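You operate a simulated robot arm through the tools that you are given. There is no shell and no other tool.

Carry out the task below with a simulated two-armed robot. There is one attempt and no reset: what you move stays moved.

## Task
Put the white label block marked "Over" from the top of the trial line belt on the front of the right steel table and the white label block labelled "Under" on the right end of the middle line belt. Put three of the blue cartons from the front of the long steel table on the steel drawer table. Take the small blue carton and put it on the shelf under the steel side table. Any order will do. Set down upright: blue carton, small blue carton.
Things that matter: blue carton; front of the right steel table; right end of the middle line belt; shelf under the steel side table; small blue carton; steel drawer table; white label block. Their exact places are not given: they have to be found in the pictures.

It is judged by the outcome, as a careful person would: the job done as asked, and still so three seconds after it is handed in. It fails if anything else is knocked over, pushed out of place, dropped, spilled or broken.

## Robot
Two 7-joint arms with two-finger parallel grippers on one trunk, on a base that drives. Base frame: it is fixed to the floor where the robot stands at the start and does not move with it; the origin is under the middle of the robot, x ahead of it, y to its left, z up; the surface under the hand at the start is at about z = 75.4. Lengths are in cm, angles in rad, forces in N, time in s.
The left shoulder is at the start at [7.7, 18.2, 106.2], the right one opposite. With the tool pointing down near the work surface each hand reaches from about 30 to 76 cm from the robot's upright axis, wherever it stands, measured 20 degrees to its own side. Places, roughly: blue carton [375, -300, 100]; front of the right steel table (38x20 cm) [-112, -70, 76]; right end of the middle line belt (22x38 cm) [-100, -26, 76]; shelf under the steel side table [-470, -220, 30]; small blue carton [-475, -175, 75]; steel drawer table [210, -420, 70]. Payload 3.91 kg a hand.
Tool frame (each hand has its own): the origin (TCP) lies between the finger pads and is the grasp point; the fingertips stand 3 cm ahead of it; z points along the fingers, y is the line along which they close. The gripper opens to 11 cm. The fingers are 2 cm wide and 1 cm thick; the gripper's body (4.8 by 11.2 cm) begins 5.5 cm behind the TCP.
Orientation is that of the tool frame in the base frame, as [roll, pitch, yaw] about the fixed x, y, z axes, in that order (R = Rz(yaw) Ry(pitch) Rx(roll)). With the fingers straight down and closing along the base's y, the tool's x points along the base's -x, its y along +y and its z along -z.

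## Interface
- The arms move only by the tool servo_tool. It takes "left_deltas", "right_deltas" or both (then of equal length, played together; a hand with none holds still); each is text: rows parted by semicolons, each of 7 numbers parted by spaces: the shift along the tool's x, y, z in cm, then the turn, a rotation vector about the tool's x, y, z in rad, then the finger opening in cm, from 0 to 11. In form: x y z ax ay az hand; .... A call has 1 to 20 rows; each row shifts and turns the commanded pose from where the row before left it, along the tool's axes as they then stand. Each row takes 0.2 s and may step no farther than 5 cm and 0.15 rad from the row before; otherwise, or with a gripper value out of range, the whole call is refused. Where a pose cannot be reached the arm comes as near as it can. A force on the tool above 40 N (or 10 N above the force at the start of the call, whichever is more), or a blocked arm, ends the call early, and 0.2 s more pass. The fingers move at their own pace (about 7.2 cm/s each) and stop on an object; they squeeze with about 37 N. The grip force told is the motor's: it shows also when the fingers shut on nothing. Time passes only in rows, and 0.2 s behind the last, so rows that do not move let the fingers close. The reply holds the time, the measured pose of the TCP, the force on the tool along the base axes, the opening and the grip force, in the units named above and with some noise, with the torque about the TCP (base axes, N m) and any sound that the robot's microphone picked up.
- Cameras (640 x 400 px; columns grow to the right, rows downward): "scene" is now at [21.72, 1.27, 123.14]; the picture's right is [0.14, -0.99, 0.00], its down [-0.71, -0.10, -0.70] and it looks along [0.69, 0.10, -0.72] (base axes); focal length 214 px, centre (320, 200). "left" rides on the left gripper at [7.3, -1.7, -10.3] in its tool frame; the picture's right is [0.23, 0.97, 0.00], its down [-0.76, 0.18, -0.62] and it looks along [-0.61, 0.14, 0.78] (tool axes); focal length 222 px, centre (320, 200). "right" rides on the right gripper at [7.2, 1.7, -10.3] in its tool frame; the picture's right is [-0.23, 0.97, 0.00], its down [-0.76, -0.18, -0.62] and it looks along [-0.61, -0.14, 0.78] (tool axes); focal length 222 px, centre (320, 200).
- get_image(camera): a new picture of that camera. It takes no simulated time.
- raise_lower(by): slides the trunk up (or, below 0, down) by that many cm; the arms and the scene camera ride with it, the base frame stays. It gives what a move gives, with no picture.
- roll_base(legs): drives the robot by 1 to 6 legs, each [ahead, left, turn to the left] in cm, cm and rad, along the robot's own axes; the way and the turn of a leg run together, so that a leg with both is an arc; at most 150 cm and 3.142 rad a leg. The arms and the cameras ride along, it lands a little off, and it stops where it bumps. It gives what a move gives.
- pan_tilt(pan, tilt): turns the head with the scene camera to pan (to the left, within 1.396 rad either way) and tilt (down, from -0.506 to 1.204), counted from straight ahead of the robot. It gives what a move gives.
- pixel_to_xyz(camera, pixels): for up to 12 pixels [column, row] of the newest picture of that camera ("zoom" is the newest enlarged one), the place [x, y, z] in the base frame of the surface seen there, good to about 0.2 cm. It takes no simulated time.
- zoom(camera, box): a new picture of the part [left, top, right, bottom] of that camera's present view, enlarged. It takes no simulated time.
- job_done(): hands the job in; it is judged then, once.

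Open the grippers and draw the arms clear of the work before you hand the job in, unless the task says otherwise.

The tools are called after "Call:" as name(argument=value, ...) on one line, values as JSON. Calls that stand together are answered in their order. servo_tool: Moves the arms, as the interface text tells. Its arguments: {"type":"object","properties":{"left_deltas":{"type":"string"},"right_deltas":{"type":"string"}},"required":[]} The other tools are called the same way: raise_lower (by) slides the trunk up or down; roll_base (legs) drives the base; pan_tilt (pan, tilt) turns the head that bears the scene camera; get_image (camera) takes a picture; pixel_to_xyz (camera, pixels) gives the place of the surface under pixels of a picture; zoom (camera, box) takes an enlarged picture of a part of a camera's view; job_done () hands the job in.

At the start:

```text
time: 0.0
left_tcp_pos: [28.64, 8.14, 107.48]
left_ee_rot: [3.138, -0.004, -3.139]
left_wrist_force: [-0.6, 0.5, -0.3]
left_wrist_torque: [0.02, -0.02, -0.03]
left_finger_gap: 10.98
left_finger_force: 0.1
right_tcp_pos: [37.93, -20.73, 101.32]
right_ee_rot: [-3.141, -0.001, -3.141]
right_wrist_force: [-0.5, 0.3, 0.4]
right_wrist_torque: [0.01, 0.03, 0.0]
right_finger_gap: 10.98
right_finger_force: 0.0
trunk travel left (down, up): [-32.5, 18.9]
robot x, y, heading: [0.46, 0.04, 0.0]
head pan, tilt: [0.075, 0.855]
```

scene: 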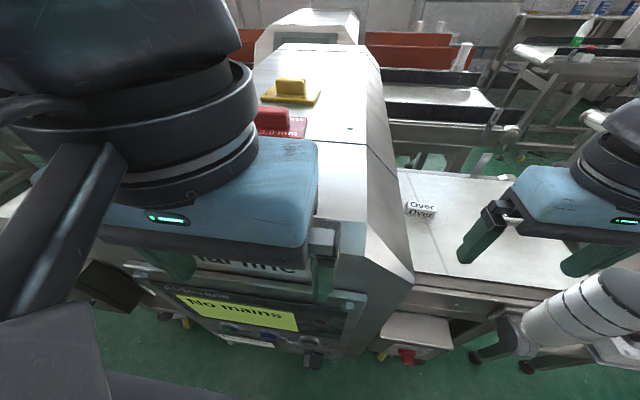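
right: 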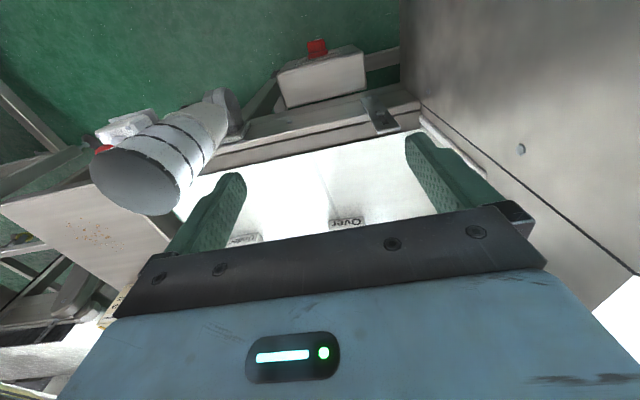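
left: 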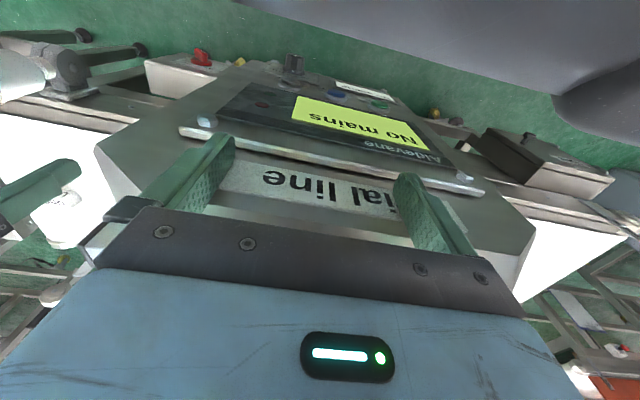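

I see a white block marked "Over" around scene pixel (421,208) on the belt to the right; another block is visible in the right camera. I'll zoom in to look more closely.

Call:
zoom(camera="scene", box=[380, 160, 520, 260])

Call:
zoom(camera="right", box=[180, 130, 440, 270])

```text
4.00 times, centred on (450, 210) of scene
```

zoom: 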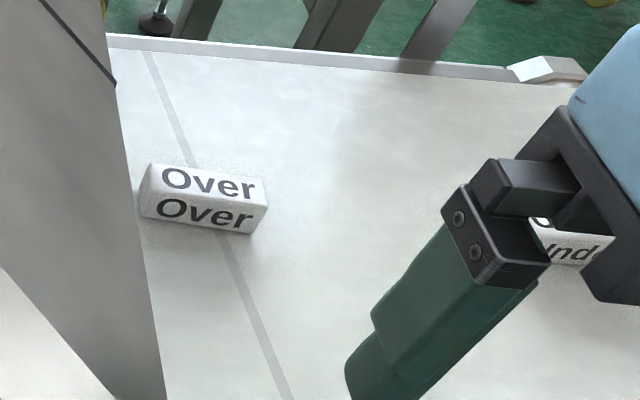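

```text
2.46 times, centred on (310, 200) of right
```

zoom: 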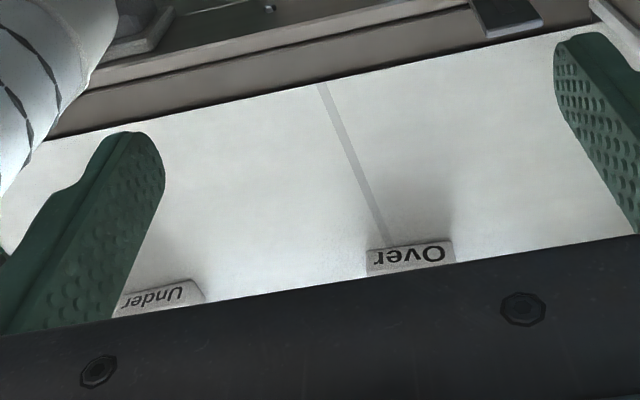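

Both blocks sit on the belt: "Over" and "Under". I'll measure points on them in scene pixels.

Call:
pixel_to_xyz(camera="scene", pixels=[[413, 203], [421, 206], [437, 206], [421, 212], [435, 215], [413, 212], [515, 217], [524, 221], [450, 230], [400, 172], [500, 180], [430, 270]])

Call:
pixel_to_xyz(camera="zoom", pixels=[[120, 305], [165, 295], [200, 300], [375, 258], [410, 255], [450, 250], [370, 250], [450, 240]])

Call:
get_image(camera="scene")

```text
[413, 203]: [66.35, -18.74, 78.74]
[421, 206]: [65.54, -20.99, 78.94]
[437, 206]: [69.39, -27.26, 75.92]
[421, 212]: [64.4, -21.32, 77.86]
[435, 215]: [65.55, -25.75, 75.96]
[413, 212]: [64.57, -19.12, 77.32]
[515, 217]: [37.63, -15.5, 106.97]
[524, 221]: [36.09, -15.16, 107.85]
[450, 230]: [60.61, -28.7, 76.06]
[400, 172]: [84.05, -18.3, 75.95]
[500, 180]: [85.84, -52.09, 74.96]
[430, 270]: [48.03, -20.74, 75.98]
```

```text
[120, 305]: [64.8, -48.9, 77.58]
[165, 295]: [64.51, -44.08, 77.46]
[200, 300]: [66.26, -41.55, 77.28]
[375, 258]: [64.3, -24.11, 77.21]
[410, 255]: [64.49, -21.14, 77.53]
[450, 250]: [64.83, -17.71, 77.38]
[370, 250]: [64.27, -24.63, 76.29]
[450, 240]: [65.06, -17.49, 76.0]
```

```text
taken
```

scene: 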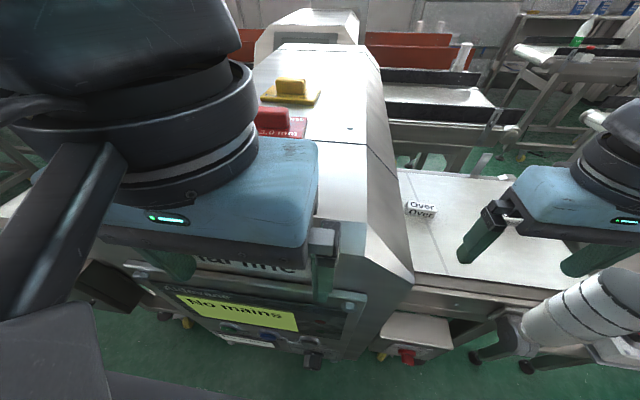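

Both blocks are located: "Over" near (65.5,-21,79), "Under" near (65.5,-45,79). I'll look around with the head to map the surroundings before moving.

Call:
pan_tilt(pan=-0.9, tilt=0.5)

Call:
get_image(camera="scene")

Call:
pan_tilt(pan=0.9, tilt=0.5)

Call:
get_image(camera="scene")

Call:
pan_tilt(pan=0.0, tilt=0.2)

Call:
get_image(camera="scene")

```text
time: 1.2
left_tcp_pos: [28.99, 8.05, 107.42]
left_ee_rot: [3.141, -0.009, -3.133]
left_wrist_force: [-0.8, -0.6, -0.1]
left_wrist_torque: [-0.01, 0.03, 0.0]
left_finger_gap: 11.0
left_finger_force: 0.0
right_tcp_pos: [37.89, -20.72, 101.37]
right_ee_rot: [-3.141, 0.0, -3.141]
right_wrist_force: [0.0, 0.7, -0.6]
right_wrist_torque: [0.02, 0.03, -0.06]
right_finger_gap: 10.99
right_finger_force: 0.0
trunk travel left (down, up): [-32.5, 18.9]
robot x, y, heading: [0.11, 0.06, -0.001]
head pan, tilt: [-0.901, 0.499]
```

```text
taken
```

scene: 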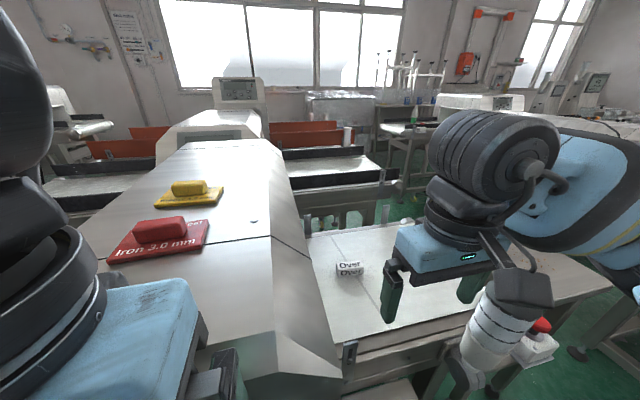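

```text
time: 3.0
left_tcp_pos: [28.83, 8.17, 107.47]
left_ee_rot: [3.137, -0.003, -3.139]
left_wrist_force: [0.1, 0.5, -0.9]
left_wrist_torque: [0.02, 0.03, 0.01]
left_finger_gap: 10.99
left_finger_force: 0.0
right_tcp_pos: [37.83, -20.71, 101.35]
right_ee_rot: [3.141, 0.001, 3.141]
right_wrist_force: [0.4, 0.5, 0.4]
right_wrist_torque: [0.01, -0.02, 0.03]
right_finger_gap: 11.0
right_finger_force: 0.0
trunk travel left (down, up): [-32.5, 18.9]
robot x, y, heading: [0.22, -0.08, 0.009]
head pan, tilt: [0.901, 0.499]
```

```text
taken
```

scene: 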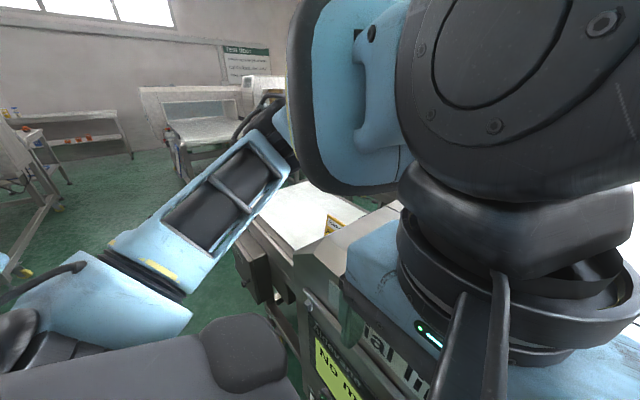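

```text
time: 4.2
left_tcp_pos: [28.78, 8.16, 107.54]
left_ee_rot: [3.139, -0.003, -3.139]
left_wrist_force: [0.0, -1.2, 0.0]
left_wrist_torque: [-0.03, -0.02, 0.0]
left_finger_gap: 11.01
left_finger_force: 0.0
right_tcp_pos: [37.89, -20.82, 101.38]
right_ee_rot: [-3.141, 0.002, -3.141]
right_wrist_force: [0.3, -0.5, 0.4]
right_wrist_torque: [-0.01, -0.01, -0.02]
right_finger_gap: 10.99
right_finger_force: 0.1
trunk travel left (down, up): [-32.5, 18.9]
robot x, y, heading: [0.05, -0.33, -0.001]
head pan, tilt: [0.0, 0.201]
```

```text
taken
```

scene: 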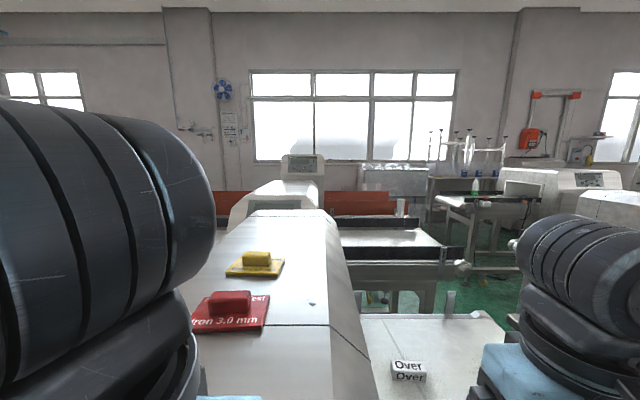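

The machine housing sits left of the blocks. I'll measure its edges and the table's right part to plan the drive to the right.

Call:
pixel_to_xyz(camera="scene", pixels=[[330, 320], [365, 355], [372, 395], [330, 215], [345, 290], [408, 365], [408, 378], [490, 315], [440, 395], [470, 330], [375, 320], [285, 390]])

Call:
pan_tilt(pan=-0.4, tilt=0.95)

Call:
get_image(camera="scene")

```text
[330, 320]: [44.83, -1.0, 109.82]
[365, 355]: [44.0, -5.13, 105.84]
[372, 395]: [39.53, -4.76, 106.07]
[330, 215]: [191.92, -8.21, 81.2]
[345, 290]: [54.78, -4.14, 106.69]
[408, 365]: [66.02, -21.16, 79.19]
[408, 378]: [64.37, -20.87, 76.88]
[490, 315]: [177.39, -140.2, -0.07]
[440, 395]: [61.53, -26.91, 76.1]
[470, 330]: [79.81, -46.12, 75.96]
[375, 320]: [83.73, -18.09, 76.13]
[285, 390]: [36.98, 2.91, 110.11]
```

```text
time: 5.3
left_tcp_pos: [29.0, 8.21, 106.94]
left_ee_rot: [3.123, -0.017, -3.135]
left_wrist_force: [0.4, 0.3, 0.4]
left_wrist_torque: [-0.01, 0.01, -0.01]
left_finger_gap: 11.0
left_finger_force: 0.1
right_tcp_pos: [37.9, -20.73, 101.35]
right_ee_rot: [3.14, 0.0, 3.14]
right_wrist_force: [0.4, -0.4, 1.0]
right_wrist_torque: [0.02, 0.0, -0.02]
right_finger_gap: 10.97
right_finger_force: 0.1
trunk travel left (down, up): [-32.5, 18.9]
robot x, y, heading: [-0.01, -0.21, 0.0]
head pan, tilt: [-0.4, 0.949]
```

```text
taken
```

scene: 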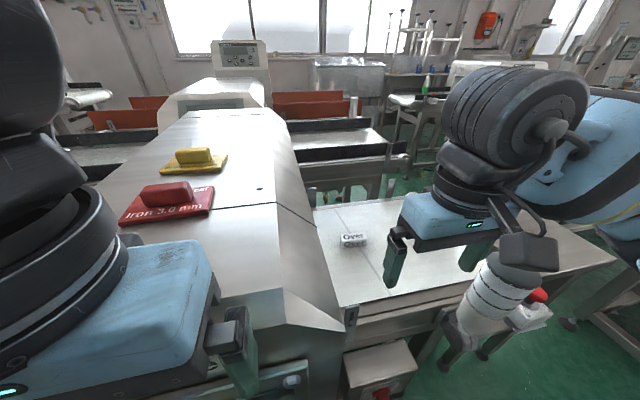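

The picture doesn't quite look like tilt 0.95, so I'll take a fresh one.

Call:
get_image(camera="scene")

Call:
pixel_to_xyz(camera="scene", pixels=[[320, 200], [320, 330], [380, 350], [540, 310], [600, 260], [350, 237], [350, 244], [470, 305], [550, 230]])

```text
taken
```

scene: 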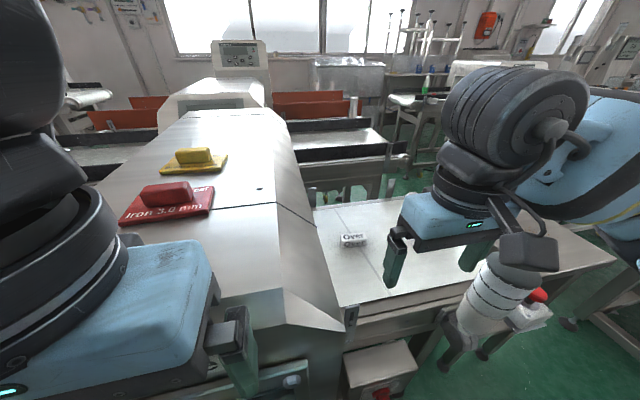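

```text
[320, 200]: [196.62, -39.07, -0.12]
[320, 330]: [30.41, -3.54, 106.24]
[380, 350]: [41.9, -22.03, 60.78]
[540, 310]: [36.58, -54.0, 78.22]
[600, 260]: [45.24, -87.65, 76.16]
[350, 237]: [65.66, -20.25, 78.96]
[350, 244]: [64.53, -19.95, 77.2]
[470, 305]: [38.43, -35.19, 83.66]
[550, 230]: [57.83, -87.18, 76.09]
```

The view centre maps to about tilt 0.6, so the head may lag. I'll command it once more to check.

Call:
pan_tilt(pan=-0.4, tilt=0.95)

Call:
get_image(camera="scene")

Call:
get_image(camera="right")

```text
time: 6.0
left_tcp_pos: [29.02, 8.09, 107.02]
left_ee_rot: [3.126, -0.016, -3.132]
left_wrist_force: [-0.4, 0.0, 1.8]
left_wrist_torque: [0.01, 0.03, 0.03]
left_finger_gap: 10.98
left_finger_force: 0.1
right_tcp_pos: [37.85, -20.65, 101.46]
right_ee_rot: [3.141, -0.001, 3.141]
right_wrist_force: [-0.4, -0.6, 0.5]
right_wrist_torque: [0.02, -0.02, -0.01]
right_finger_gap: 10.99
right_finger_force: 0.0
trunk travel left (down, up): [-32.5, 18.9]
robot x, y, heading: [0.2, 0.0, 0.001]
head pan, tilt: [-0.4, 0.949]
```

```text
taken
```

scene: 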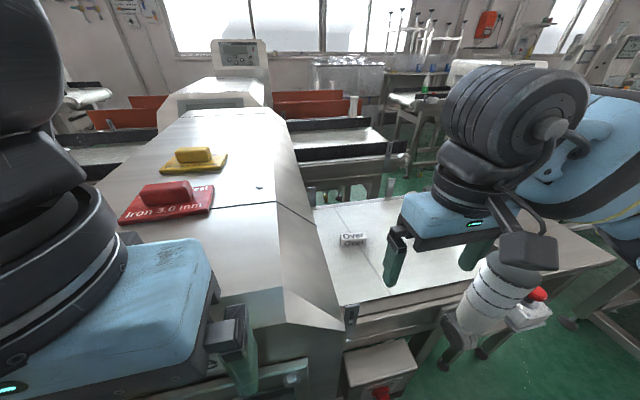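

```text
taken
```

right: 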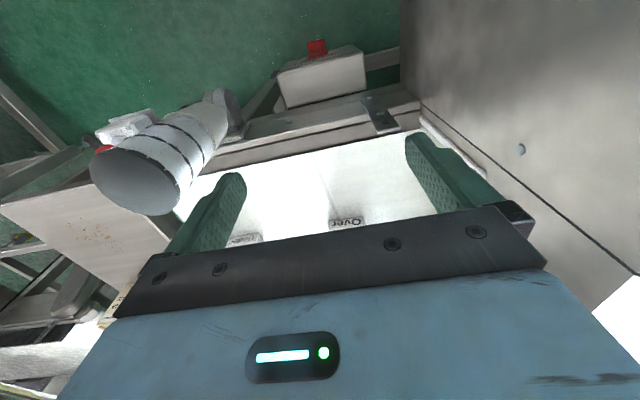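

The calibration of pixel_to_xyz stays consistent ("Over" again at about (65.6,-20.3,79)). I'll zoom on the block and the machine's side wall to measure the gap.

Call:
zoom(camera="scene", box=[280, 190, 440, 290])

Call:
pixel_to_xyz(camera="zoom", pixels=[[242, 190], [255, 180], [290, 170], [340, 192], [250, 215], [330, 217], [130, 150], [140, 200], [150, 250], [160, 300], [200, 320], [170, 200]])

```text
4.00 times, centred on (360, 240) of scene
```

zoom: 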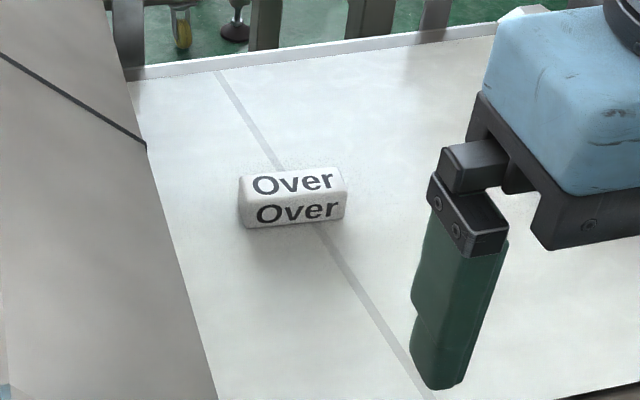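

```text
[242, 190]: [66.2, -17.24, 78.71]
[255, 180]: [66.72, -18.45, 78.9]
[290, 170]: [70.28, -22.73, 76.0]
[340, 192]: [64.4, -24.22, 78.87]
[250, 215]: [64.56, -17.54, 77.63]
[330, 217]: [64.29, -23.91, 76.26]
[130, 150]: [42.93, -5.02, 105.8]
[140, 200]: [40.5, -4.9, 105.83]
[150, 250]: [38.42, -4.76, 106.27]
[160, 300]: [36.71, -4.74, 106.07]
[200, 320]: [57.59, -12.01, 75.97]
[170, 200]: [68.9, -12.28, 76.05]
```

The machine wall stays at y > -12 by the belt, so gripping the 7 cm length along y is clear. I move the right hand forward above "Over" at (65.7,-20.9), staying at height.

Call:
servo_tool(right_deltas="-4.6 0 0 0 0 0 10; -4.6 0 0 0 0 0 10; -4.6 0 0 0 0 0 10; -4.6 0 0 0 0 0 10; -4.6 0 0 0 0 0 10; -4.6 0 0 0 0 0 10; -0.2 -0.2 4 0 0 0 10; 0 0 4 0 0 0 10; 0 0 2 0 0 0 10; 0 0 0 0 0 0 10")

Call:
get_image(camera="right")

Call:
get_image(camera="scene")

```text
time: 8.2
left_tcp_pos: [29.06, 8.28, 106.83]
left_ee_rot: [3.126, -0.022, -3.131]
left_wrist_force: [0.3, -0.3, -0.9]
left_wrist_torque: [0.01, 0.0, 0.01]
left_finger_gap: 11.03
left_finger_force: 0.0
right_tcp_pos: [65.76, -20.82, 91.28]
right_ee_rot: [3.14, 0.001, 3.141]
right_wrist_force: [-0.8, 0.1, -1.1]
right_wrist_torque: [0.0, -0.07, -0.01]
right_finger_gap: 9.99
right_finger_force: 0.1
trunk travel left (down, up): [-32.5, 18.9]
robot x, y, heading: [0.18, 0.27, -0.0]
head pan, tilt: [-0.4, 0.949]
```

```text
taken
```

right: 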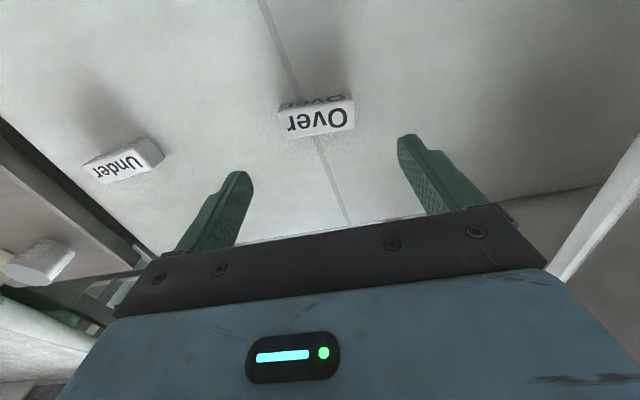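

```text
taken
```

scene: 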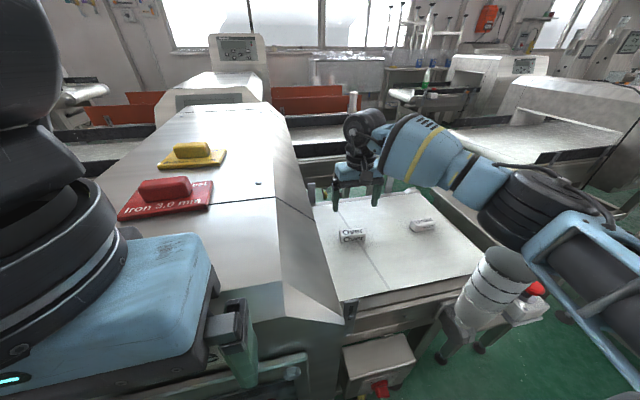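

The hand is above and now both blocks are visible. I'll measure "Over" corners in the right camera and "Under" as well.

Call:
pixel_to_xyz(camera="right", pixels=[[280, 105], [350, 97], [283, 137], [353, 127], [316, 120], [90, 162], [145, 142], [100, 180], [158, 160], [165, 155], [125, 165]])

Call:
pixel_to_xyz(camera="scene", pixels=[[341, 232], [366, 230], [342, 240], [366, 238], [411, 223], [433, 220], [412, 230], [436, 226]])

```text
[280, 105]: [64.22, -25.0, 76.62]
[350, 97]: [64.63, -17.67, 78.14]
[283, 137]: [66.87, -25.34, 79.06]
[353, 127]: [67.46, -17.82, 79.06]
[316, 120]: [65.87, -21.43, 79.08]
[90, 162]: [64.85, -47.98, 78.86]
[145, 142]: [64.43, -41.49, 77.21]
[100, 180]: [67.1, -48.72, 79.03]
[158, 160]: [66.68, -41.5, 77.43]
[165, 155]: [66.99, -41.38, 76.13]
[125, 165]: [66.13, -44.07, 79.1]
```

```text
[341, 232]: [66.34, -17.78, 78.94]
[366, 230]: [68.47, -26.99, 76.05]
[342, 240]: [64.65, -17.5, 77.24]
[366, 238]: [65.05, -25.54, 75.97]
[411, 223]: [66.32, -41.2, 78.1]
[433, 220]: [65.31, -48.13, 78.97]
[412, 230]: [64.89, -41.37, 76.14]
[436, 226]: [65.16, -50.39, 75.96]
```

"Over" spans y −25.3…−17.6, x 64.4…67.4. I centre on y −21.4, then go down to z≈79.4 and close.

Call:
servo_tool(right_deltas="-0.1 -0.6 4 0 0 0 10; 0 0 4 0 0 0 10; 0 0 2.5 0 0 0 10; 0 0 1.3 0 0 0 10; 0 0 0 0 0 0 10")

Call:
get_image(camera="right")

```text
time: 9.3
left_tcp_pos: [29.05, 8.19, 106.86]
left_ee_rot: [3.125, -0.02, -3.132]
left_wrist_force: [0.3, -0.5, -0.6]
left_wrist_torque: [-0.01, 0.02, 0.0]
left_finger_gap: 10.97
left_finger_force: 0.0
right_tcp_pos: [65.88, -21.59, 79.49]
right_ee_rot: [3.141, 0.0, 3.141]
right_wrist_force: [0.5, 0.0, 0.6]
right_wrist_torque: [-0.01, -0.02, 0.0]
right_finger_gap: 9.99
right_finger_force: 0.0
trunk travel left (down, up): [-32.5, 18.9]
robot x, y, heading: [-0.06, -0.05, -0.002]
head pan, tilt: [-0.4, 0.949]
```

```text
taken
```

right: 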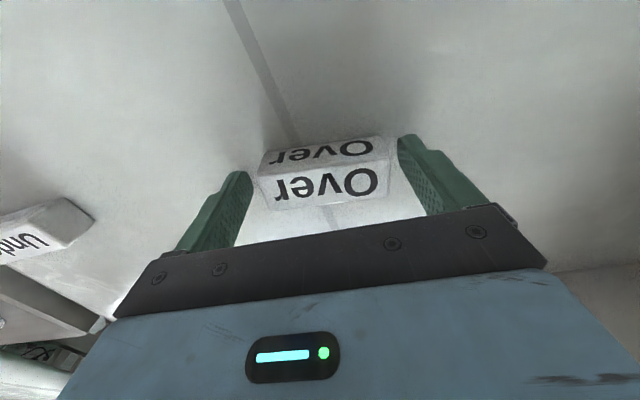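

The fingers straddle the block's two ends nicely. I close the gripper and lift.

Call:
servo_tool(right_deltas="0 0 0 0 0 0 8; 0 0 0 0 0 0 6; 0 0 0 0 0 0 6; 0 0 0 0 0 0 6; 0 0 -1 0 0 0 6; 0 0 -3 0 0 0 6; 0 0 -4 0 0 0 6; 0 0 -4 0 0 0 6; 0 0 -4 0 0 0 6; 0 0 -4 0 0 0 6")

Call:
get_image(camera="right")

```text
time: 11.6
left_tcp_pos: [28.88, 8.15, 106.9]
left_ee_rot: [3.124, -0.021, -3.131]
left_wrist_force: [0.4, -0.7, -0.2]
left_wrist_torque: [0.01, -0.02, 0.0]
left_finger_gap: 11.01
left_finger_force: 0.1
right_tcp_pos: [65.64, -21.57, 99.67]
right_ee_rot: [-3.141, 0.0, 3.141]
right_wrist_force: [0.0, -0.5, -0.3]
right_wrist_torque: [0.01, 0.0, 0.0]
right_finger_gap: 7.82
right_finger_force: 36.7
trunk travel left (down, up): [-32.5, 18.9]
robot x, y, heading: [0.14, -0.05, -0.002]
head pan, tilt: [-0.4, 0.949]
```

```text
taken
```

right: 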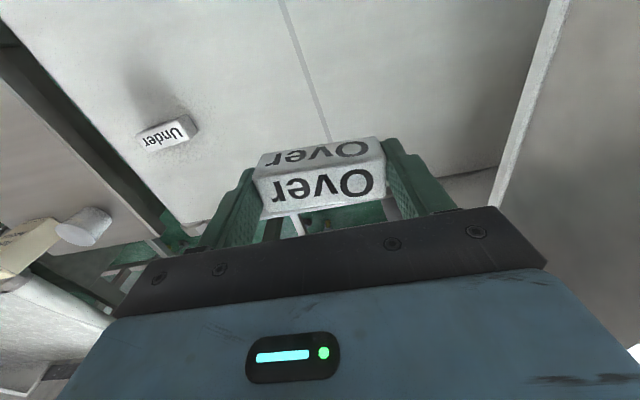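

The block is held (gap 7.82, grip 36.7 N). I draw the hand back toward the robot, then look to both sides as far back as the head allows.

Call:
servo_tool(right_deltas="4.5 0 0 0 0 0 6; 4.5 0 0 0 0 0 6; 4.5 0 0 0 0 0 6; 4.5 0 0 0 0 0 6; 4.5 0 0 0 0 0 6; 4.5 0 0 0 0 0 6; 0 0 0 0 0 0 6")

Call:
pan_tilt(pan=1.39, tilt=0.6)

Call:
get_image(camera="scene")

Call:
pan_tilt(pan=-1.39, tilt=0.6)

Call:
get_image(camera="scene")

```text
time: 13.2
left_tcp_pos: [29.09, 8.25, 106.85]
left_ee_rot: [3.125, -0.021, -3.13]
left_wrist_force: [0.0, 0.7, 0.6]
left_wrist_torque: [-0.01, -0.01, -0.02]
left_finger_gap: 10.97
left_finger_force: 0.1
right_tcp_pos: [38.68, -21.29, 99.68]
right_ee_rot: [-3.141, -0.002, -3.141]
right_wrist_force: [0.2, 0.5, -0.6]
right_wrist_torque: [0.01, 0.02, 0.01]
right_finger_gap: 7.8
right_finger_force: 37.1
trunk travel left (down, up): [-32.5, 18.9]
robot x, y, heading: [0.14, 0.3, 0.002]
head pan, tilt: [-0.4, 0.949]
```

```text
time: 14.9
left_tcp_pos: [29.04, 8.11, 107.57]
left_ee_rot: [-3.141, -0.004, -3.134]
left_wrist_force: [0.2, 1.5, 0.4]
left_wrist_torque: [0.01, 0.0, 0.01]
left_finger_gap: 10.99
left_finger_force: 0.1
right_tcp_pos: [38.7, -21.29, 99.69]
right_ee_rot: [3.141, -0.001, -3.141]
right_wrist_force: [-0.1, 1.6, -1.1]
right_wrist_torque: [-0.03, 0.03, 0.02]
right_finger_gap: 7.81
right_finger_force: 37.0
trunk travel left (down, up): [-32.5, 18.9]
robot x, y, heading: [-0.3, -0.19, 0.001]
head pan, tilt: [1.389, 0.6]
```

```text
taken
```

scene: 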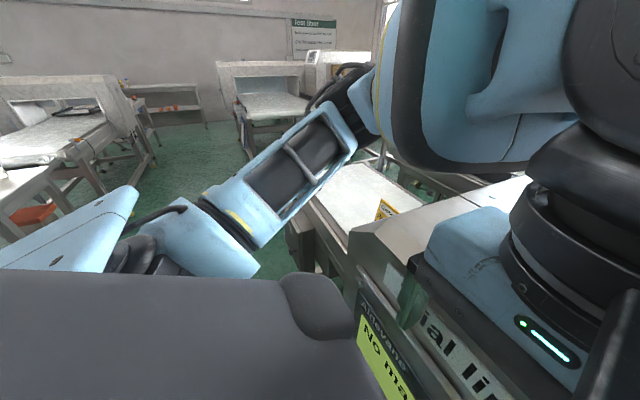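

```text
time: 17.4
left_tcp_pos: [29.05, 8.07, 107.4]
left_ee_rot: [3.136, -0.014, -3.128]
left_wrist_force: [0.1, 0.9, 0.4]
left_wrist_torque: [-0.03, 0.0, -0.01]
left_finger_gap: 10.99
left_finger_force: 0.2
right_tcp_pos: [38.76, -21.23, 99.72]
right_ee_rot: [-3.141, 0.0, 3.142]
right_wrist_force: [0.2, 0.6, -0.5]
right_wrist_torque: [-0.01, 0.02, 0.03]
right_finger_gap: 7.78
right_finger_force: 36.6
trunk travel left (down, up): [-32.5, 18.9]
robot x, y, heading: [-0.15, -0.29, -0.003]
head pan, tilt: [-1.389, 0.6]
```

```text
taken
```

scene: 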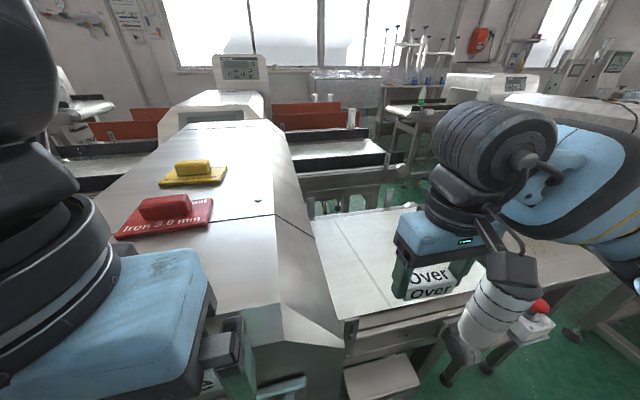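

Panning right gives always the same view, and the left hand pose jiggles: the head seems blocked by the left wrist right beside it. I'll back off 20 cm first, then move the left arm away from the head.

Call:
roll_base(legs=[[-20, 0, 0]])

Call:
servo_tool(left_deltas="0 2 0 0 0 0 11; 0 4 0 0 0 0 11; 0 4 0 0 0 0 11; 0 4 0 0 0 0 11; 0 2 0 0 0 0 11; 0 0 0 0 0 0 11")

Call:
pan_tilt(pan=-1.39, tilt=0.6)

Call:
get_image(camera="scene")

```text
time: 19.0
left_tcp_pos: [9.33, 8.05, 107.42]
left_ee_rot: [3.136, -0.013, -3.135]
left_wrist_force: [-0.2, -0.4, 0.4]
left_wrist_torque: [-0.06, -0.03, 0.02]
left_finger_gap: 11.02
left_finger_force: 0.1
right_tcp_pos: [18.91, -21.43, 99.78]
right_ee_rot: [3.141, -0.001, 3.138]
right_wrist_force: [-0.5, -0.7, -0.2]
right_wrist_torque: [-0.01, 0.0, -0.01]
right_finger_gap: 7.76
right_finger_force: 37.1
trunk travel left (down, up): [-32.5, 18.9]
robot x, y, heading: [-19.61, 0.3, -0.003]
head pan, tilt: [-1.389, 0.6]
```

```text
time: 20.4
left_tcp_pos: [9.22, 23.95, 107.44]
left_ee_rot: [3.134, -0.01, -3.135]
left_wrist_force: [0.9, -0.4, 0.4]
left_wrist_torque: [-0.02, 0.02, -0.04]
left_finger_gap: 11.0
left_finger_force: 0.1
right_tcp_pos: [18.87, -21.49, 99.78]
right_ee_rot: [3.141, 0.0, 3.135]
right_wrist_force: [0.2, -0.4, -0.4]
right_wrist_torque: [0.0, -0.02, 0.02]
right_finger_gap: 7.77
right_finger_force: 37.4
trunk travel left (down, up): [-32.5, 18.9]
robot x, y, heading: [-19.57, -0.13, -0.005]
head pan, tilt: [-1.389, 0.6]
```

```text
time: 21.0
left_tcp_pos: [9.19, 23.94, 107.49]
left_ee_rot: [3.136, -0.015, -3.135]
left_wrist_force: [-0.2, -0.6, 0.1]
left_wrist_torque: [0.0, -0.01, 0.0]
left_finger_gap: 11.02
left_finger_force: 0.2
right_tcp_pos: [18.86, -21.39, 99.75]
right_ee_rot: [-3.141, -0.001, 3.136]
right_wrist_force: [-0.3, -0.7, 0.1]
right_wrist_torque: [0.04, 0.02, -0.03]
right_finger_gap: 7.76
right_finger_force: 36.6
trunk travel left (down, up): [-32.5, 18.9]
robot x, y, heading: [-19.74, 0.26, -0.007]
head pan, tilt: [-1.389, 0.6]
```

```text
taken
```

scene: 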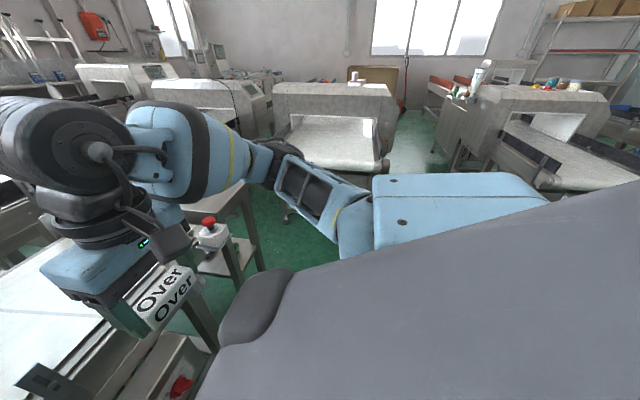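

Now the head pans freely and I see the area to the right. I'll pan left as well to view the rear-left before turning.

Call:
pan_tilt(pan=1.39, tilt=0.6)

Call:
get_image(camera="scene")

```text
time: 23.4
left_tcp_pos: [9.23, 24.02, 107.42]
left_ee_rot: [3.136, -0.013, -3.136]
left_wrist_force: [-1.2, 0.0, 0.4]
left_wrist_torque: [0.03, 0.0, 0.02]
left_finger_gap: 11.01
left_finger_force: 0.0
right_tcp_pos: [18.95, -21.38, 99.77]
right_ee_rot: [-3.141, -0.001, 3.137]
right_wrist_force: [0.6, 1.2, -0.5]
right_wrist_torque: [0.03, 0.0, 0.0]
right_finger_gap: 7.74
right_finger_force: 37.5
trunk travel left (down, up): [-32.5, 18.9]
robot x, y, heading: [-19.74, 0.41, -0.009]
head pan, tilt: [1.389, 0.6]
```

```text
taken
```

scene: 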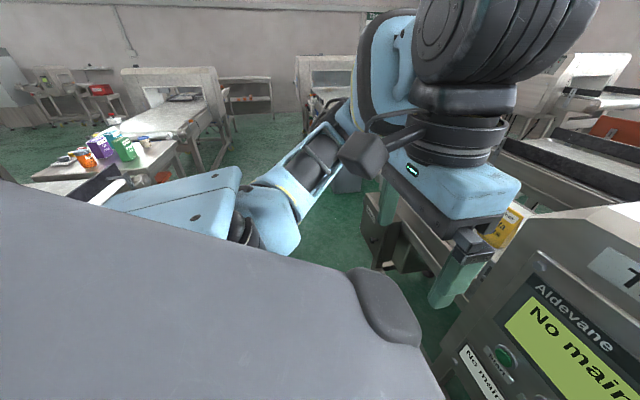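

Behind-left is a low table with small items and the line there. I'll measure distances of those edges and elbow positions.

Call:
pixel_to_xyz(camera="scene", pixels=[[165, 160], [150, 178], [100, 190], [35, 180], [20, 182], [180, 215], [270, 230], [330, 130], [300, 165], [380, 270], [190, 140]])

Call:
zoom(camera="scene", box=[0, 60, 320, 260])

```text
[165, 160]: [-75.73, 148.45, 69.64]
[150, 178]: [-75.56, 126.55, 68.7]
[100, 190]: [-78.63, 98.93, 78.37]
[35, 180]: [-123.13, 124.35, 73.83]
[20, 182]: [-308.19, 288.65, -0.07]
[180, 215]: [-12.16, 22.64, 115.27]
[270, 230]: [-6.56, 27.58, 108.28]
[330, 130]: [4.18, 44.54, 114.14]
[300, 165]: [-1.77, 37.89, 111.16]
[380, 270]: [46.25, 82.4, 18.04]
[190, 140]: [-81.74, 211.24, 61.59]
```

```text
2.00 times, centred on (160, 160) of scene
```

zoom: 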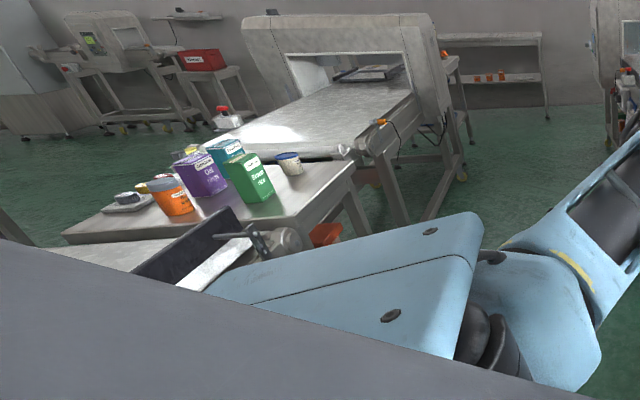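

The elbows ride at z≈111–115, only about 50 cm out. I raise the trunk 15 cm so the arms clear the 110‑high machine while turning, then turn right by a quarter and look.

Call:
raise_lower(by=15)

Call:
roll_base(legs=[[-5, 0, 0], [0, 0, -1.57]])

Call:
pan_tilt(pan=-0.9, tilt=0.6)

Call:
get_image(camera="scene")

```text
time: 25.2
left_tcp_pos: [9.29, 24.05, 122.31]
left_ee_rot: [3.134, -0.017, -3.136]
left_wrist_force: [0.2, 0.9, -0.3]
left_wrist_torque: [0.0, 0.0, 0.02]
left_finger_gap: 10.99
left_finger_force: 0.1
right_tcp_pos: [18.92, -21.4, 114.59]
right_ee_rot: [3.14, -0.001, 3.136]
right_wrist_force: [0.1, -1.1, -0.4]
right_wrist_torque: [-0.04, 0.02, 0.01]
right_finger_gap: 7.72
right_finger_force: 36.8
trunk travel left (down, up): [-47.5, 3.9]
robot x, y, heading: [-19.9, 0.16, -0.005]
head pan, tilt: [1.389, 0.6]
```

```text
time: 29.9
left_tcp_pos: [-0.19, -28.19, 122.4]
left_ee_rot: [3.135, -0.013, 1.604]
left_wrist_force: [-0.4, 0.3, -0.4]
left_wrist_torque: [-0.02, 0.01, 0.01]
left_finger_gap: 10.98
left_finger_force: 0.1
right_tcp_pos: [-45.32, -38.99, 114.76]
right_ee_rot: [-3.141, 0.001, 1.592]
right_wrist_force: [-1.1, 0.5, -1.1]
right_wrist_torque: [0.0, 0.01, 0.01]
right_finger_gap: 7.7
right_finger_force: 37.6
trunk travel left (down, up): [-47.5, 3.9]
robot x, y, heading: [-24.81, 0.0, -1.549]
head pan, tilt: [1.389, 0.6]
```

```text
time: 32.0
left_tcp_pos: [-0.2, -28.32, 122.41]
left_ee_rot: [3.136, -0.014, 1.602]
left_wrist_force: [0.8, 0.3, 0.9]
left_wrist_torque: [0.02, 0.03, 0.02]
left_finger_gap: 10.99
left_finger_force: 0.0
right_tcp_pos: [-45.22, -39.1, 114.87]
right_ee_rot: [-3.14, 0.0, 1.592]
right_wrist_force: [0.3, 1.0, 0.0]
right_wrist_torque: [0.01, 0.0, 0.03]
right_finger_gap: 7.73
right_finger_force: 36.7
trunk travel left (down, up): [-47.5, 3.9]
robot x, y, heading: [-24.94, 0.02, -1.549]
head pan, tilt: [-0.901, 0.6]
```

```text
taken
```

scene: 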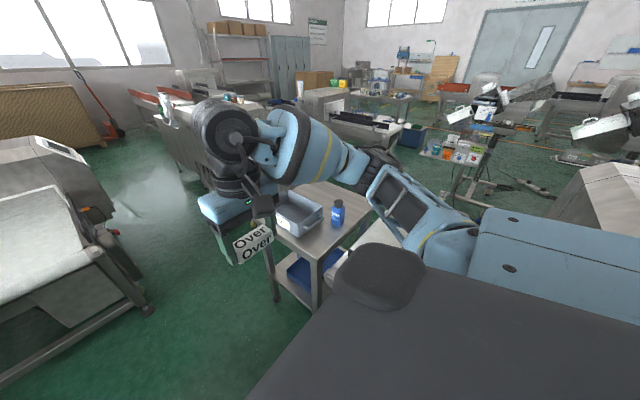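

A small steel table with a grey tray and a blue bottle is visible – probably the right steel table. I'll zoom and measure it.

Call:
zoom(camera="scene", box=[200, 120, 440, 300])

Call:
pixel_to_xyz(camera="scene", pixels=[[275, 235], [318, 262], [340, 240], [372, 208], [330, 185], [300, 245], [338, 215], [300, 225], [340, 260], [390, 240], [360, 225]])

```text
2.22 times, centred on (320, 210) of scene
```

zoom: 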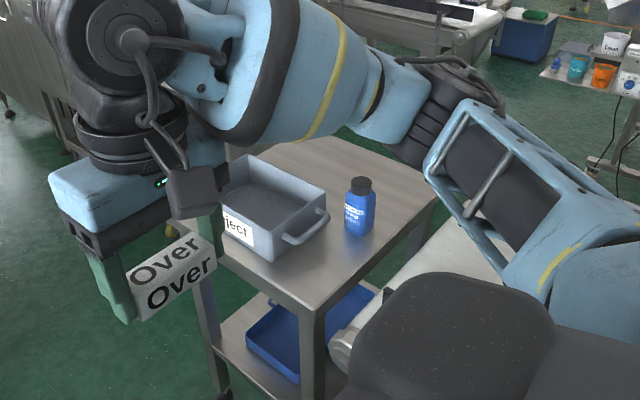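

```text
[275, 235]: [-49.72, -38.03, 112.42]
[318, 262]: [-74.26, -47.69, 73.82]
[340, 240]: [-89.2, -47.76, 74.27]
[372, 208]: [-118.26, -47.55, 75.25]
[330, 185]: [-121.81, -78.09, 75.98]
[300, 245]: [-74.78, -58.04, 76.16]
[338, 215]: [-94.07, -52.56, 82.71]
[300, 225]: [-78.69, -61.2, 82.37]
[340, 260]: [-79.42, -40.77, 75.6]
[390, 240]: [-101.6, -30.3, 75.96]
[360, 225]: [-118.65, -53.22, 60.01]
```

This table spans from about x=-74 inward, with edge y≈-47.5; the middle line belt seems just beyond it at (-101,-30,76). I'll turn further to face −x and view the region fully.

Call:
roll_base(legs=[[0, 0, -1.0]])

Call:
pan_tilt(pan=-0.1, tilt=0.7)

Call:
get_image(camera="scene")

```text
time: 35.0
left_tcp_pos: [-35.69, -35.99, 122.45]
left_ee_rot: [3.137, -0.015, 0.592]
left_wrist_force: [0.2, 0.3, 0.5]
left_wrist_torque: [0.01, 0.0, 0.02]
left_finger_gap: 11.03
left_finger_force: 0.0
right_tcp_pos: [-68.89, -3.38, 114.87]
right_ee_rot: [-3.141, 0.001, 0.581]
right_wrist_force: [-0.6, -0.6, 0.2]
right_wrist_torque: [0.03, -0.03, 0.0]
right_finger_gap: 7.71
right_finger_force: 37.0
trunk travel left (down, up): [-47.5, 3.9]
robot x, y, heading: [-24.88, 0.25, -2.566]
head pan, tilt: [-0.901, 0.6]
```

```text
time: 36.1
left_tcp_pos: [-35.65, -35.92, 122.37]
left_ee_rot: [3.136, -0.012, 0.592]
left_wrist_force: [-0.8, -0.1, 0.0]
left_wrist_torque: [0.0, -0.03, -0.03]
left_finger_gap: 11.02
left_finger_force: 0.0
right_tcp_pos: [-68.88, -3.39, 114.74]
right_ee_rot: [3.14, 0.0, 0.581]
right_wrist_force: [1.0, -0.4, 0.2]
right_wrist_torque: [-0.02, 0.05, -0.03]
right_finger_gap: 7.71
right_finger_force: 37.1
trunk travel left (down, up): [-47.5, 3.9]
robot x, y, heading: [-24.97, -0.03, -2.558]
head pan, tilt: [-0.099, 0.7]
```

```text
taken
```

scene: 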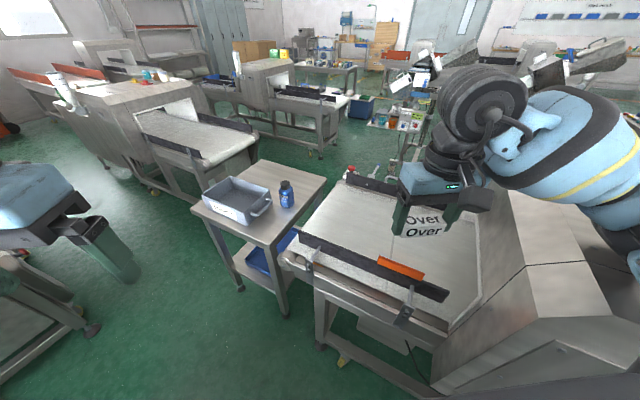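

Now I see the middle line belt with a dark side rail and the steel table at its end, with tray and bottle. I'll measure corners of table, tray, bottle and belt.

Call:
pixel_to_xyz(camera="scene", pixels=[[192, 207], [263, 247], [327, 178], [258, 160], [205, 190], [245, 224], [270, 205], [283, 195], [281, 208], [290, 205], [300, 190], [255, 167]])

Call:
pixel_to_xyz(camera="scene", pixels=[[295, 250], [330, 225], [350, 180], [345, 183], [375, 240], [400, 265], [470, 300], [450, 235], [365, 210], [305, 265], [410, 260], [400, 185]])

Call:
zoom(camera="scene", box=[180, 140, 420, 290])

```text
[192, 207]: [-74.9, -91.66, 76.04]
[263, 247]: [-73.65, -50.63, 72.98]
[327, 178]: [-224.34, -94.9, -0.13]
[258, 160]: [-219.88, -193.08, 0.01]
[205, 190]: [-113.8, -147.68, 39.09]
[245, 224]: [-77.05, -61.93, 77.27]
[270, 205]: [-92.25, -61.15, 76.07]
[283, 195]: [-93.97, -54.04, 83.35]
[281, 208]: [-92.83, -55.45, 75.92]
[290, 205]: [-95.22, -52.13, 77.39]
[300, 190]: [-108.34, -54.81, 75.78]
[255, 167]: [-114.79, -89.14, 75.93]
```

```text
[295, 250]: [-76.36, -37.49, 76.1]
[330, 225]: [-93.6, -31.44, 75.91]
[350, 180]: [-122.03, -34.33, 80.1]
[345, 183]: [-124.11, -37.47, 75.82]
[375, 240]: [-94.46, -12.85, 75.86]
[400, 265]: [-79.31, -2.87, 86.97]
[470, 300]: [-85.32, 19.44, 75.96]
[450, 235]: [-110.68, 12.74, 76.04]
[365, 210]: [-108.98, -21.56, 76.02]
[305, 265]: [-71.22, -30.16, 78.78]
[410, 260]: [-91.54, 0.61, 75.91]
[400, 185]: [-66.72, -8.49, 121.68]
```

```text
2.67 times, centred on (300, 215) of scene
```

zoom: 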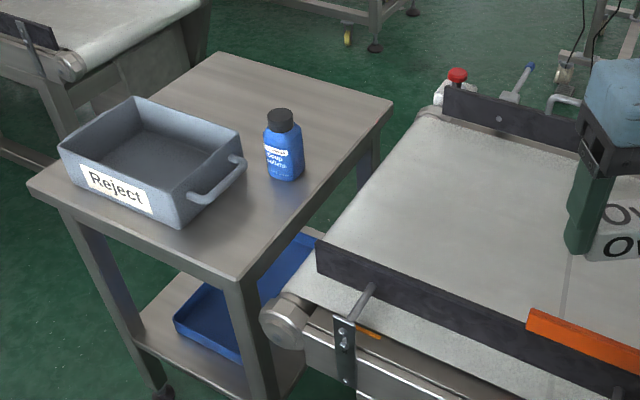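

The table's near half holds the tray and bottle; its far half (x≈-102…-122, y≈-51…-89) is the free "front". I'll look down to see my own base's front edge so I know how close I can stand.

Call:
pan_tilt(pan=0.0, tilt=1.2)

Call:
get_image(camera="scene")

```text
time: 37.0
left_tcp_pos: [-35.77, -35.89, 122.54]
left_ee_rot: [3.138, -0.014, 0.59]
left_wrist_force: [0.1, 0.0, -0.4]
left_wrist_torque: [0.0, 0.01, -0.04]
left_finger_gap: 11.01
left_finger_force: 0.0
right_tcp_pos: [-68.87, -3.4, 114.77]
right_ee_rot: [3.14, 0.0, 0.58]
right_wrist_force: [-0.3, -0.8, -1.0]
right_wrist_torque: [0.0, 0.0, -0.01]
right_finger_gap: 7.74
right_finger_force: 37.0
trunk travel left (down, up): [-47.5, 3.9]
robot x, y, heading: [-24.8, 0.03, -2.558]
head pan, tilt: [0.0, 1.201]
```

```text
taken
```

scene: 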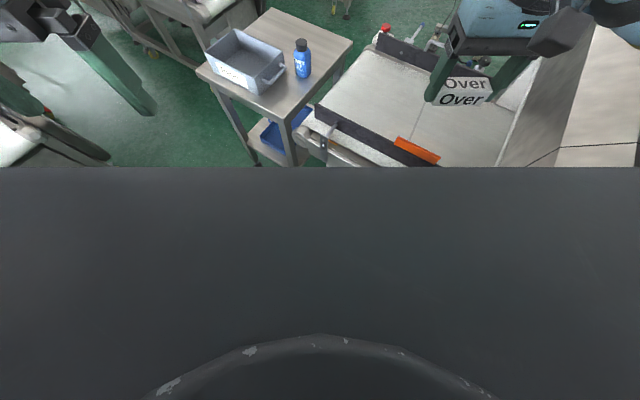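

The dark surface in the lower half is my own body. I'll measure where its front edge lies.

Call:
pixel_to_xyz(camera="scene", pixels=[[320, 172], [100, 172], [540, 172], [320, 250], [320, 345], [20, 172], [620, 172], [320, 390]])

```text
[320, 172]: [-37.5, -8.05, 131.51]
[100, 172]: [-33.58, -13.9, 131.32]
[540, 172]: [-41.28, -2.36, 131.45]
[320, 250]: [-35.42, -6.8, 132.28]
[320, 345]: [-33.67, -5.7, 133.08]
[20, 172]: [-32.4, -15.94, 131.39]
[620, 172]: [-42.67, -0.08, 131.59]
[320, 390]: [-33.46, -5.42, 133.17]
```

That's just the head shell. I'll turn to face −x, slide left (towards −y) to y≈-88 and a little ahead, keeping a cautious distance from the table.

Call:
roll_base(legs=[[0, 0, -0.58], [0, 88, 0], [8, 0, 0]])

Call:
pan_tilt(pan=-0.2, tilt=0.8)

Call:
get_image(camera="scene")

```text
time: 38.5
left_tcp_pos: [-46.16, -30.87, 122.44]
left_ee_rot: [3.135, -0.013, 0.28]
left_wrist_force: [0.1, -0.1, -0.1]
left_wrist_torque: [-0.05, 0.03, -0.01]
left_finger_gap: 10.99
left_finger_force: 0.1
right_tcp_pos: [-67.99, 9.36, 114.96]
right_ee_rot: [3.107, 0.024, 0.277]
right_wrist_force: [-3.0, -6.4, 0.4]
right_wrist_torque: [-0.07, 0.02, 0.24]
right_finger_gap: 7.71
right_finger_force: 37.0
trunk travel left (down, up): [-47.5, 3.9]
robot x, y, heading: [-24.75, 0.02, -2.868]
head pan, tilt: [0.0, 1.201]
stopped in leg 1: the force on the tool passed its limit at 105 N (the readings are from after the stop); the commanded pose is now the measured one
```

```text
time: 39.3
left_tcp_pos: [-46.19, -31.04, 122.5]
left_ee_rot: [3.139, -0.012, 0.28]
left_wrist_force: [-0.2, 0.2, -0.1]
left_wrist_torque: [-0.01, 0.03, 0.01]
left_finger_gap: 11.01
left_finger_force: 0.1
right_tcp_pos: [-68.03, 9.34, 114.97]
right_ee_rot: [3.111, 0.02, 0.276]
right_wrist_force: [-2.4, -6.1, -0.6]
right_wrist_torque: [-0.05, 0.01, 0.16]
right_finger_gap: 7.75
right_finger_force: 37.3
trunk travel left (down, up): [-47.5, 3.9]
robot x, y, heading: [-24.83, 0.17, -2.87]
head pan, tilt: [-0.201, 0.799]
```

```text
taken
```

scene: 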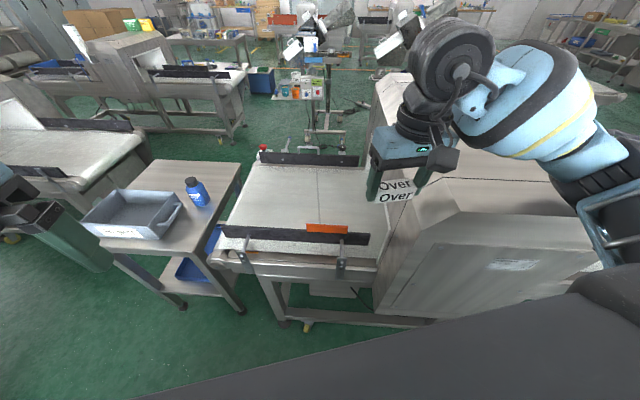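

The right hand bumped the middle line machine's housing while turning (block still held, gap 7.75). I turn back left away from it, then drive straight along −y before turning further.

Call:
roll_base(legs=[[0, 0, 0.3]])

Call:
get_image(camera="scene")

Call:
get_image(camera="right")

```text
time: 40.7
left_tcp_pos: [-36.21, -35.66, 122.48]
left_ee_rot: [3.134, -0.011, 0.578]
left_wrist_force: [0.3, 0.5, 0.7]
left_wrist_torque: [0.01, -0.01, 0.01]
left_finger_gap: 10.99
left_finger_force: 0.1
right_tcp_pos: [-68.79, -3.67, 115.02]
right_ee_rot: [3.107, 0.02, 0.574]
right_wrist_force: [-0.5, 1.2, -1.4]
right_wrist_torque: [-0.01, -0.02, -0.01]
right_finger_gap: 7.72
right_finger_force: 37.1
trunk travel left (down, up): [-47.5, 3.9]
robot x, y, heading: [-24.73, -0.05, -2.571]
head pan, tilt: [-0.201, 0.799]
```

```text
taken
```

scene: 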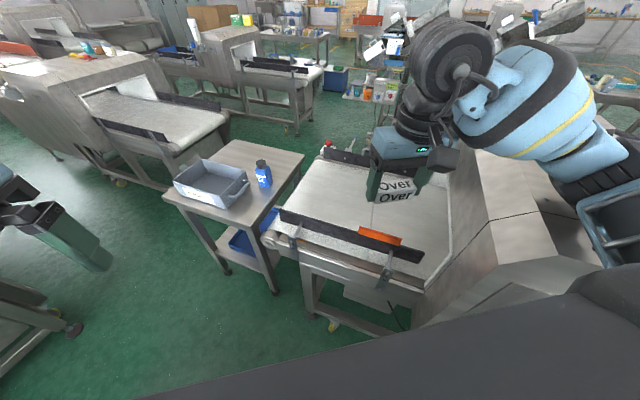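

```text
taken
```

right: 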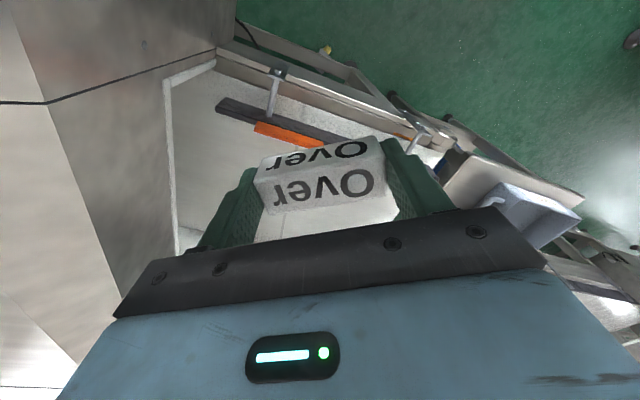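

The block still sits well in the grip. I check the thing at the lower left of the scene (40,330) to know the clearance along −y.

Call:
pixel_to_xyz(camera="scene", pixels=[[30, 310], [75, 328], [15, 340], [15, 285], [120, 330], [222, 272], [275, 290], [330, 322], [165, 197], [265, 240]])

Call:
pan_tilt(pan=0.9, tilt=0.8)

Call:
get_image(camera="scene")

```text
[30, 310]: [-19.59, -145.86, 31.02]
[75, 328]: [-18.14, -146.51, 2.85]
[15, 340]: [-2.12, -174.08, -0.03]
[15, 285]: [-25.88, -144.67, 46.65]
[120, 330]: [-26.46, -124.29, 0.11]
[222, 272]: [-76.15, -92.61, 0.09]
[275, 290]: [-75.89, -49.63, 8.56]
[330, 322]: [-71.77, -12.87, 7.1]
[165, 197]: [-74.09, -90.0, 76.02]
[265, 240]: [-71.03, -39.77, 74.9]
```

```text
time: 42.0
left_tcp_pos: [-36.24, -35.72, 122.37]
left_ee_rot: [3.134, -0.013, 0.579]
left_wrist_force: [-0.8, -0.5, -0.4]
left_wrist_torque: [0.01, -0.02, -0.04]
left_finger_gap: 10.98
left_finger_force: 0.2
right_tcp_pos: [-68.92, -3.66, 114.89]
right_ee_rot: [3.109, 0.02, 0.574]
right_wrist_force: [0.1, -0.6, -0.1]
right_wrist_torque: [0.02, -0.03, -0.02]
right_finger_gap: 7.74
right_finger_force: 37.5
trunk travel left (down, up): [-47.5, 3.9]
robot x, y, heading: [-24.61, 0.23, -2.569]
head pan, tilt: [0.901, 0.799]
```

```text
taken
```

scene: 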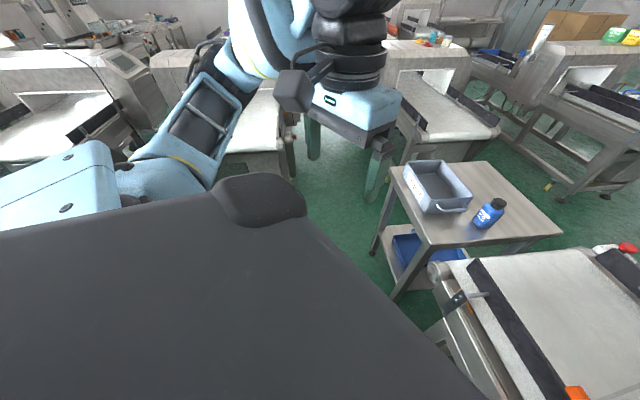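

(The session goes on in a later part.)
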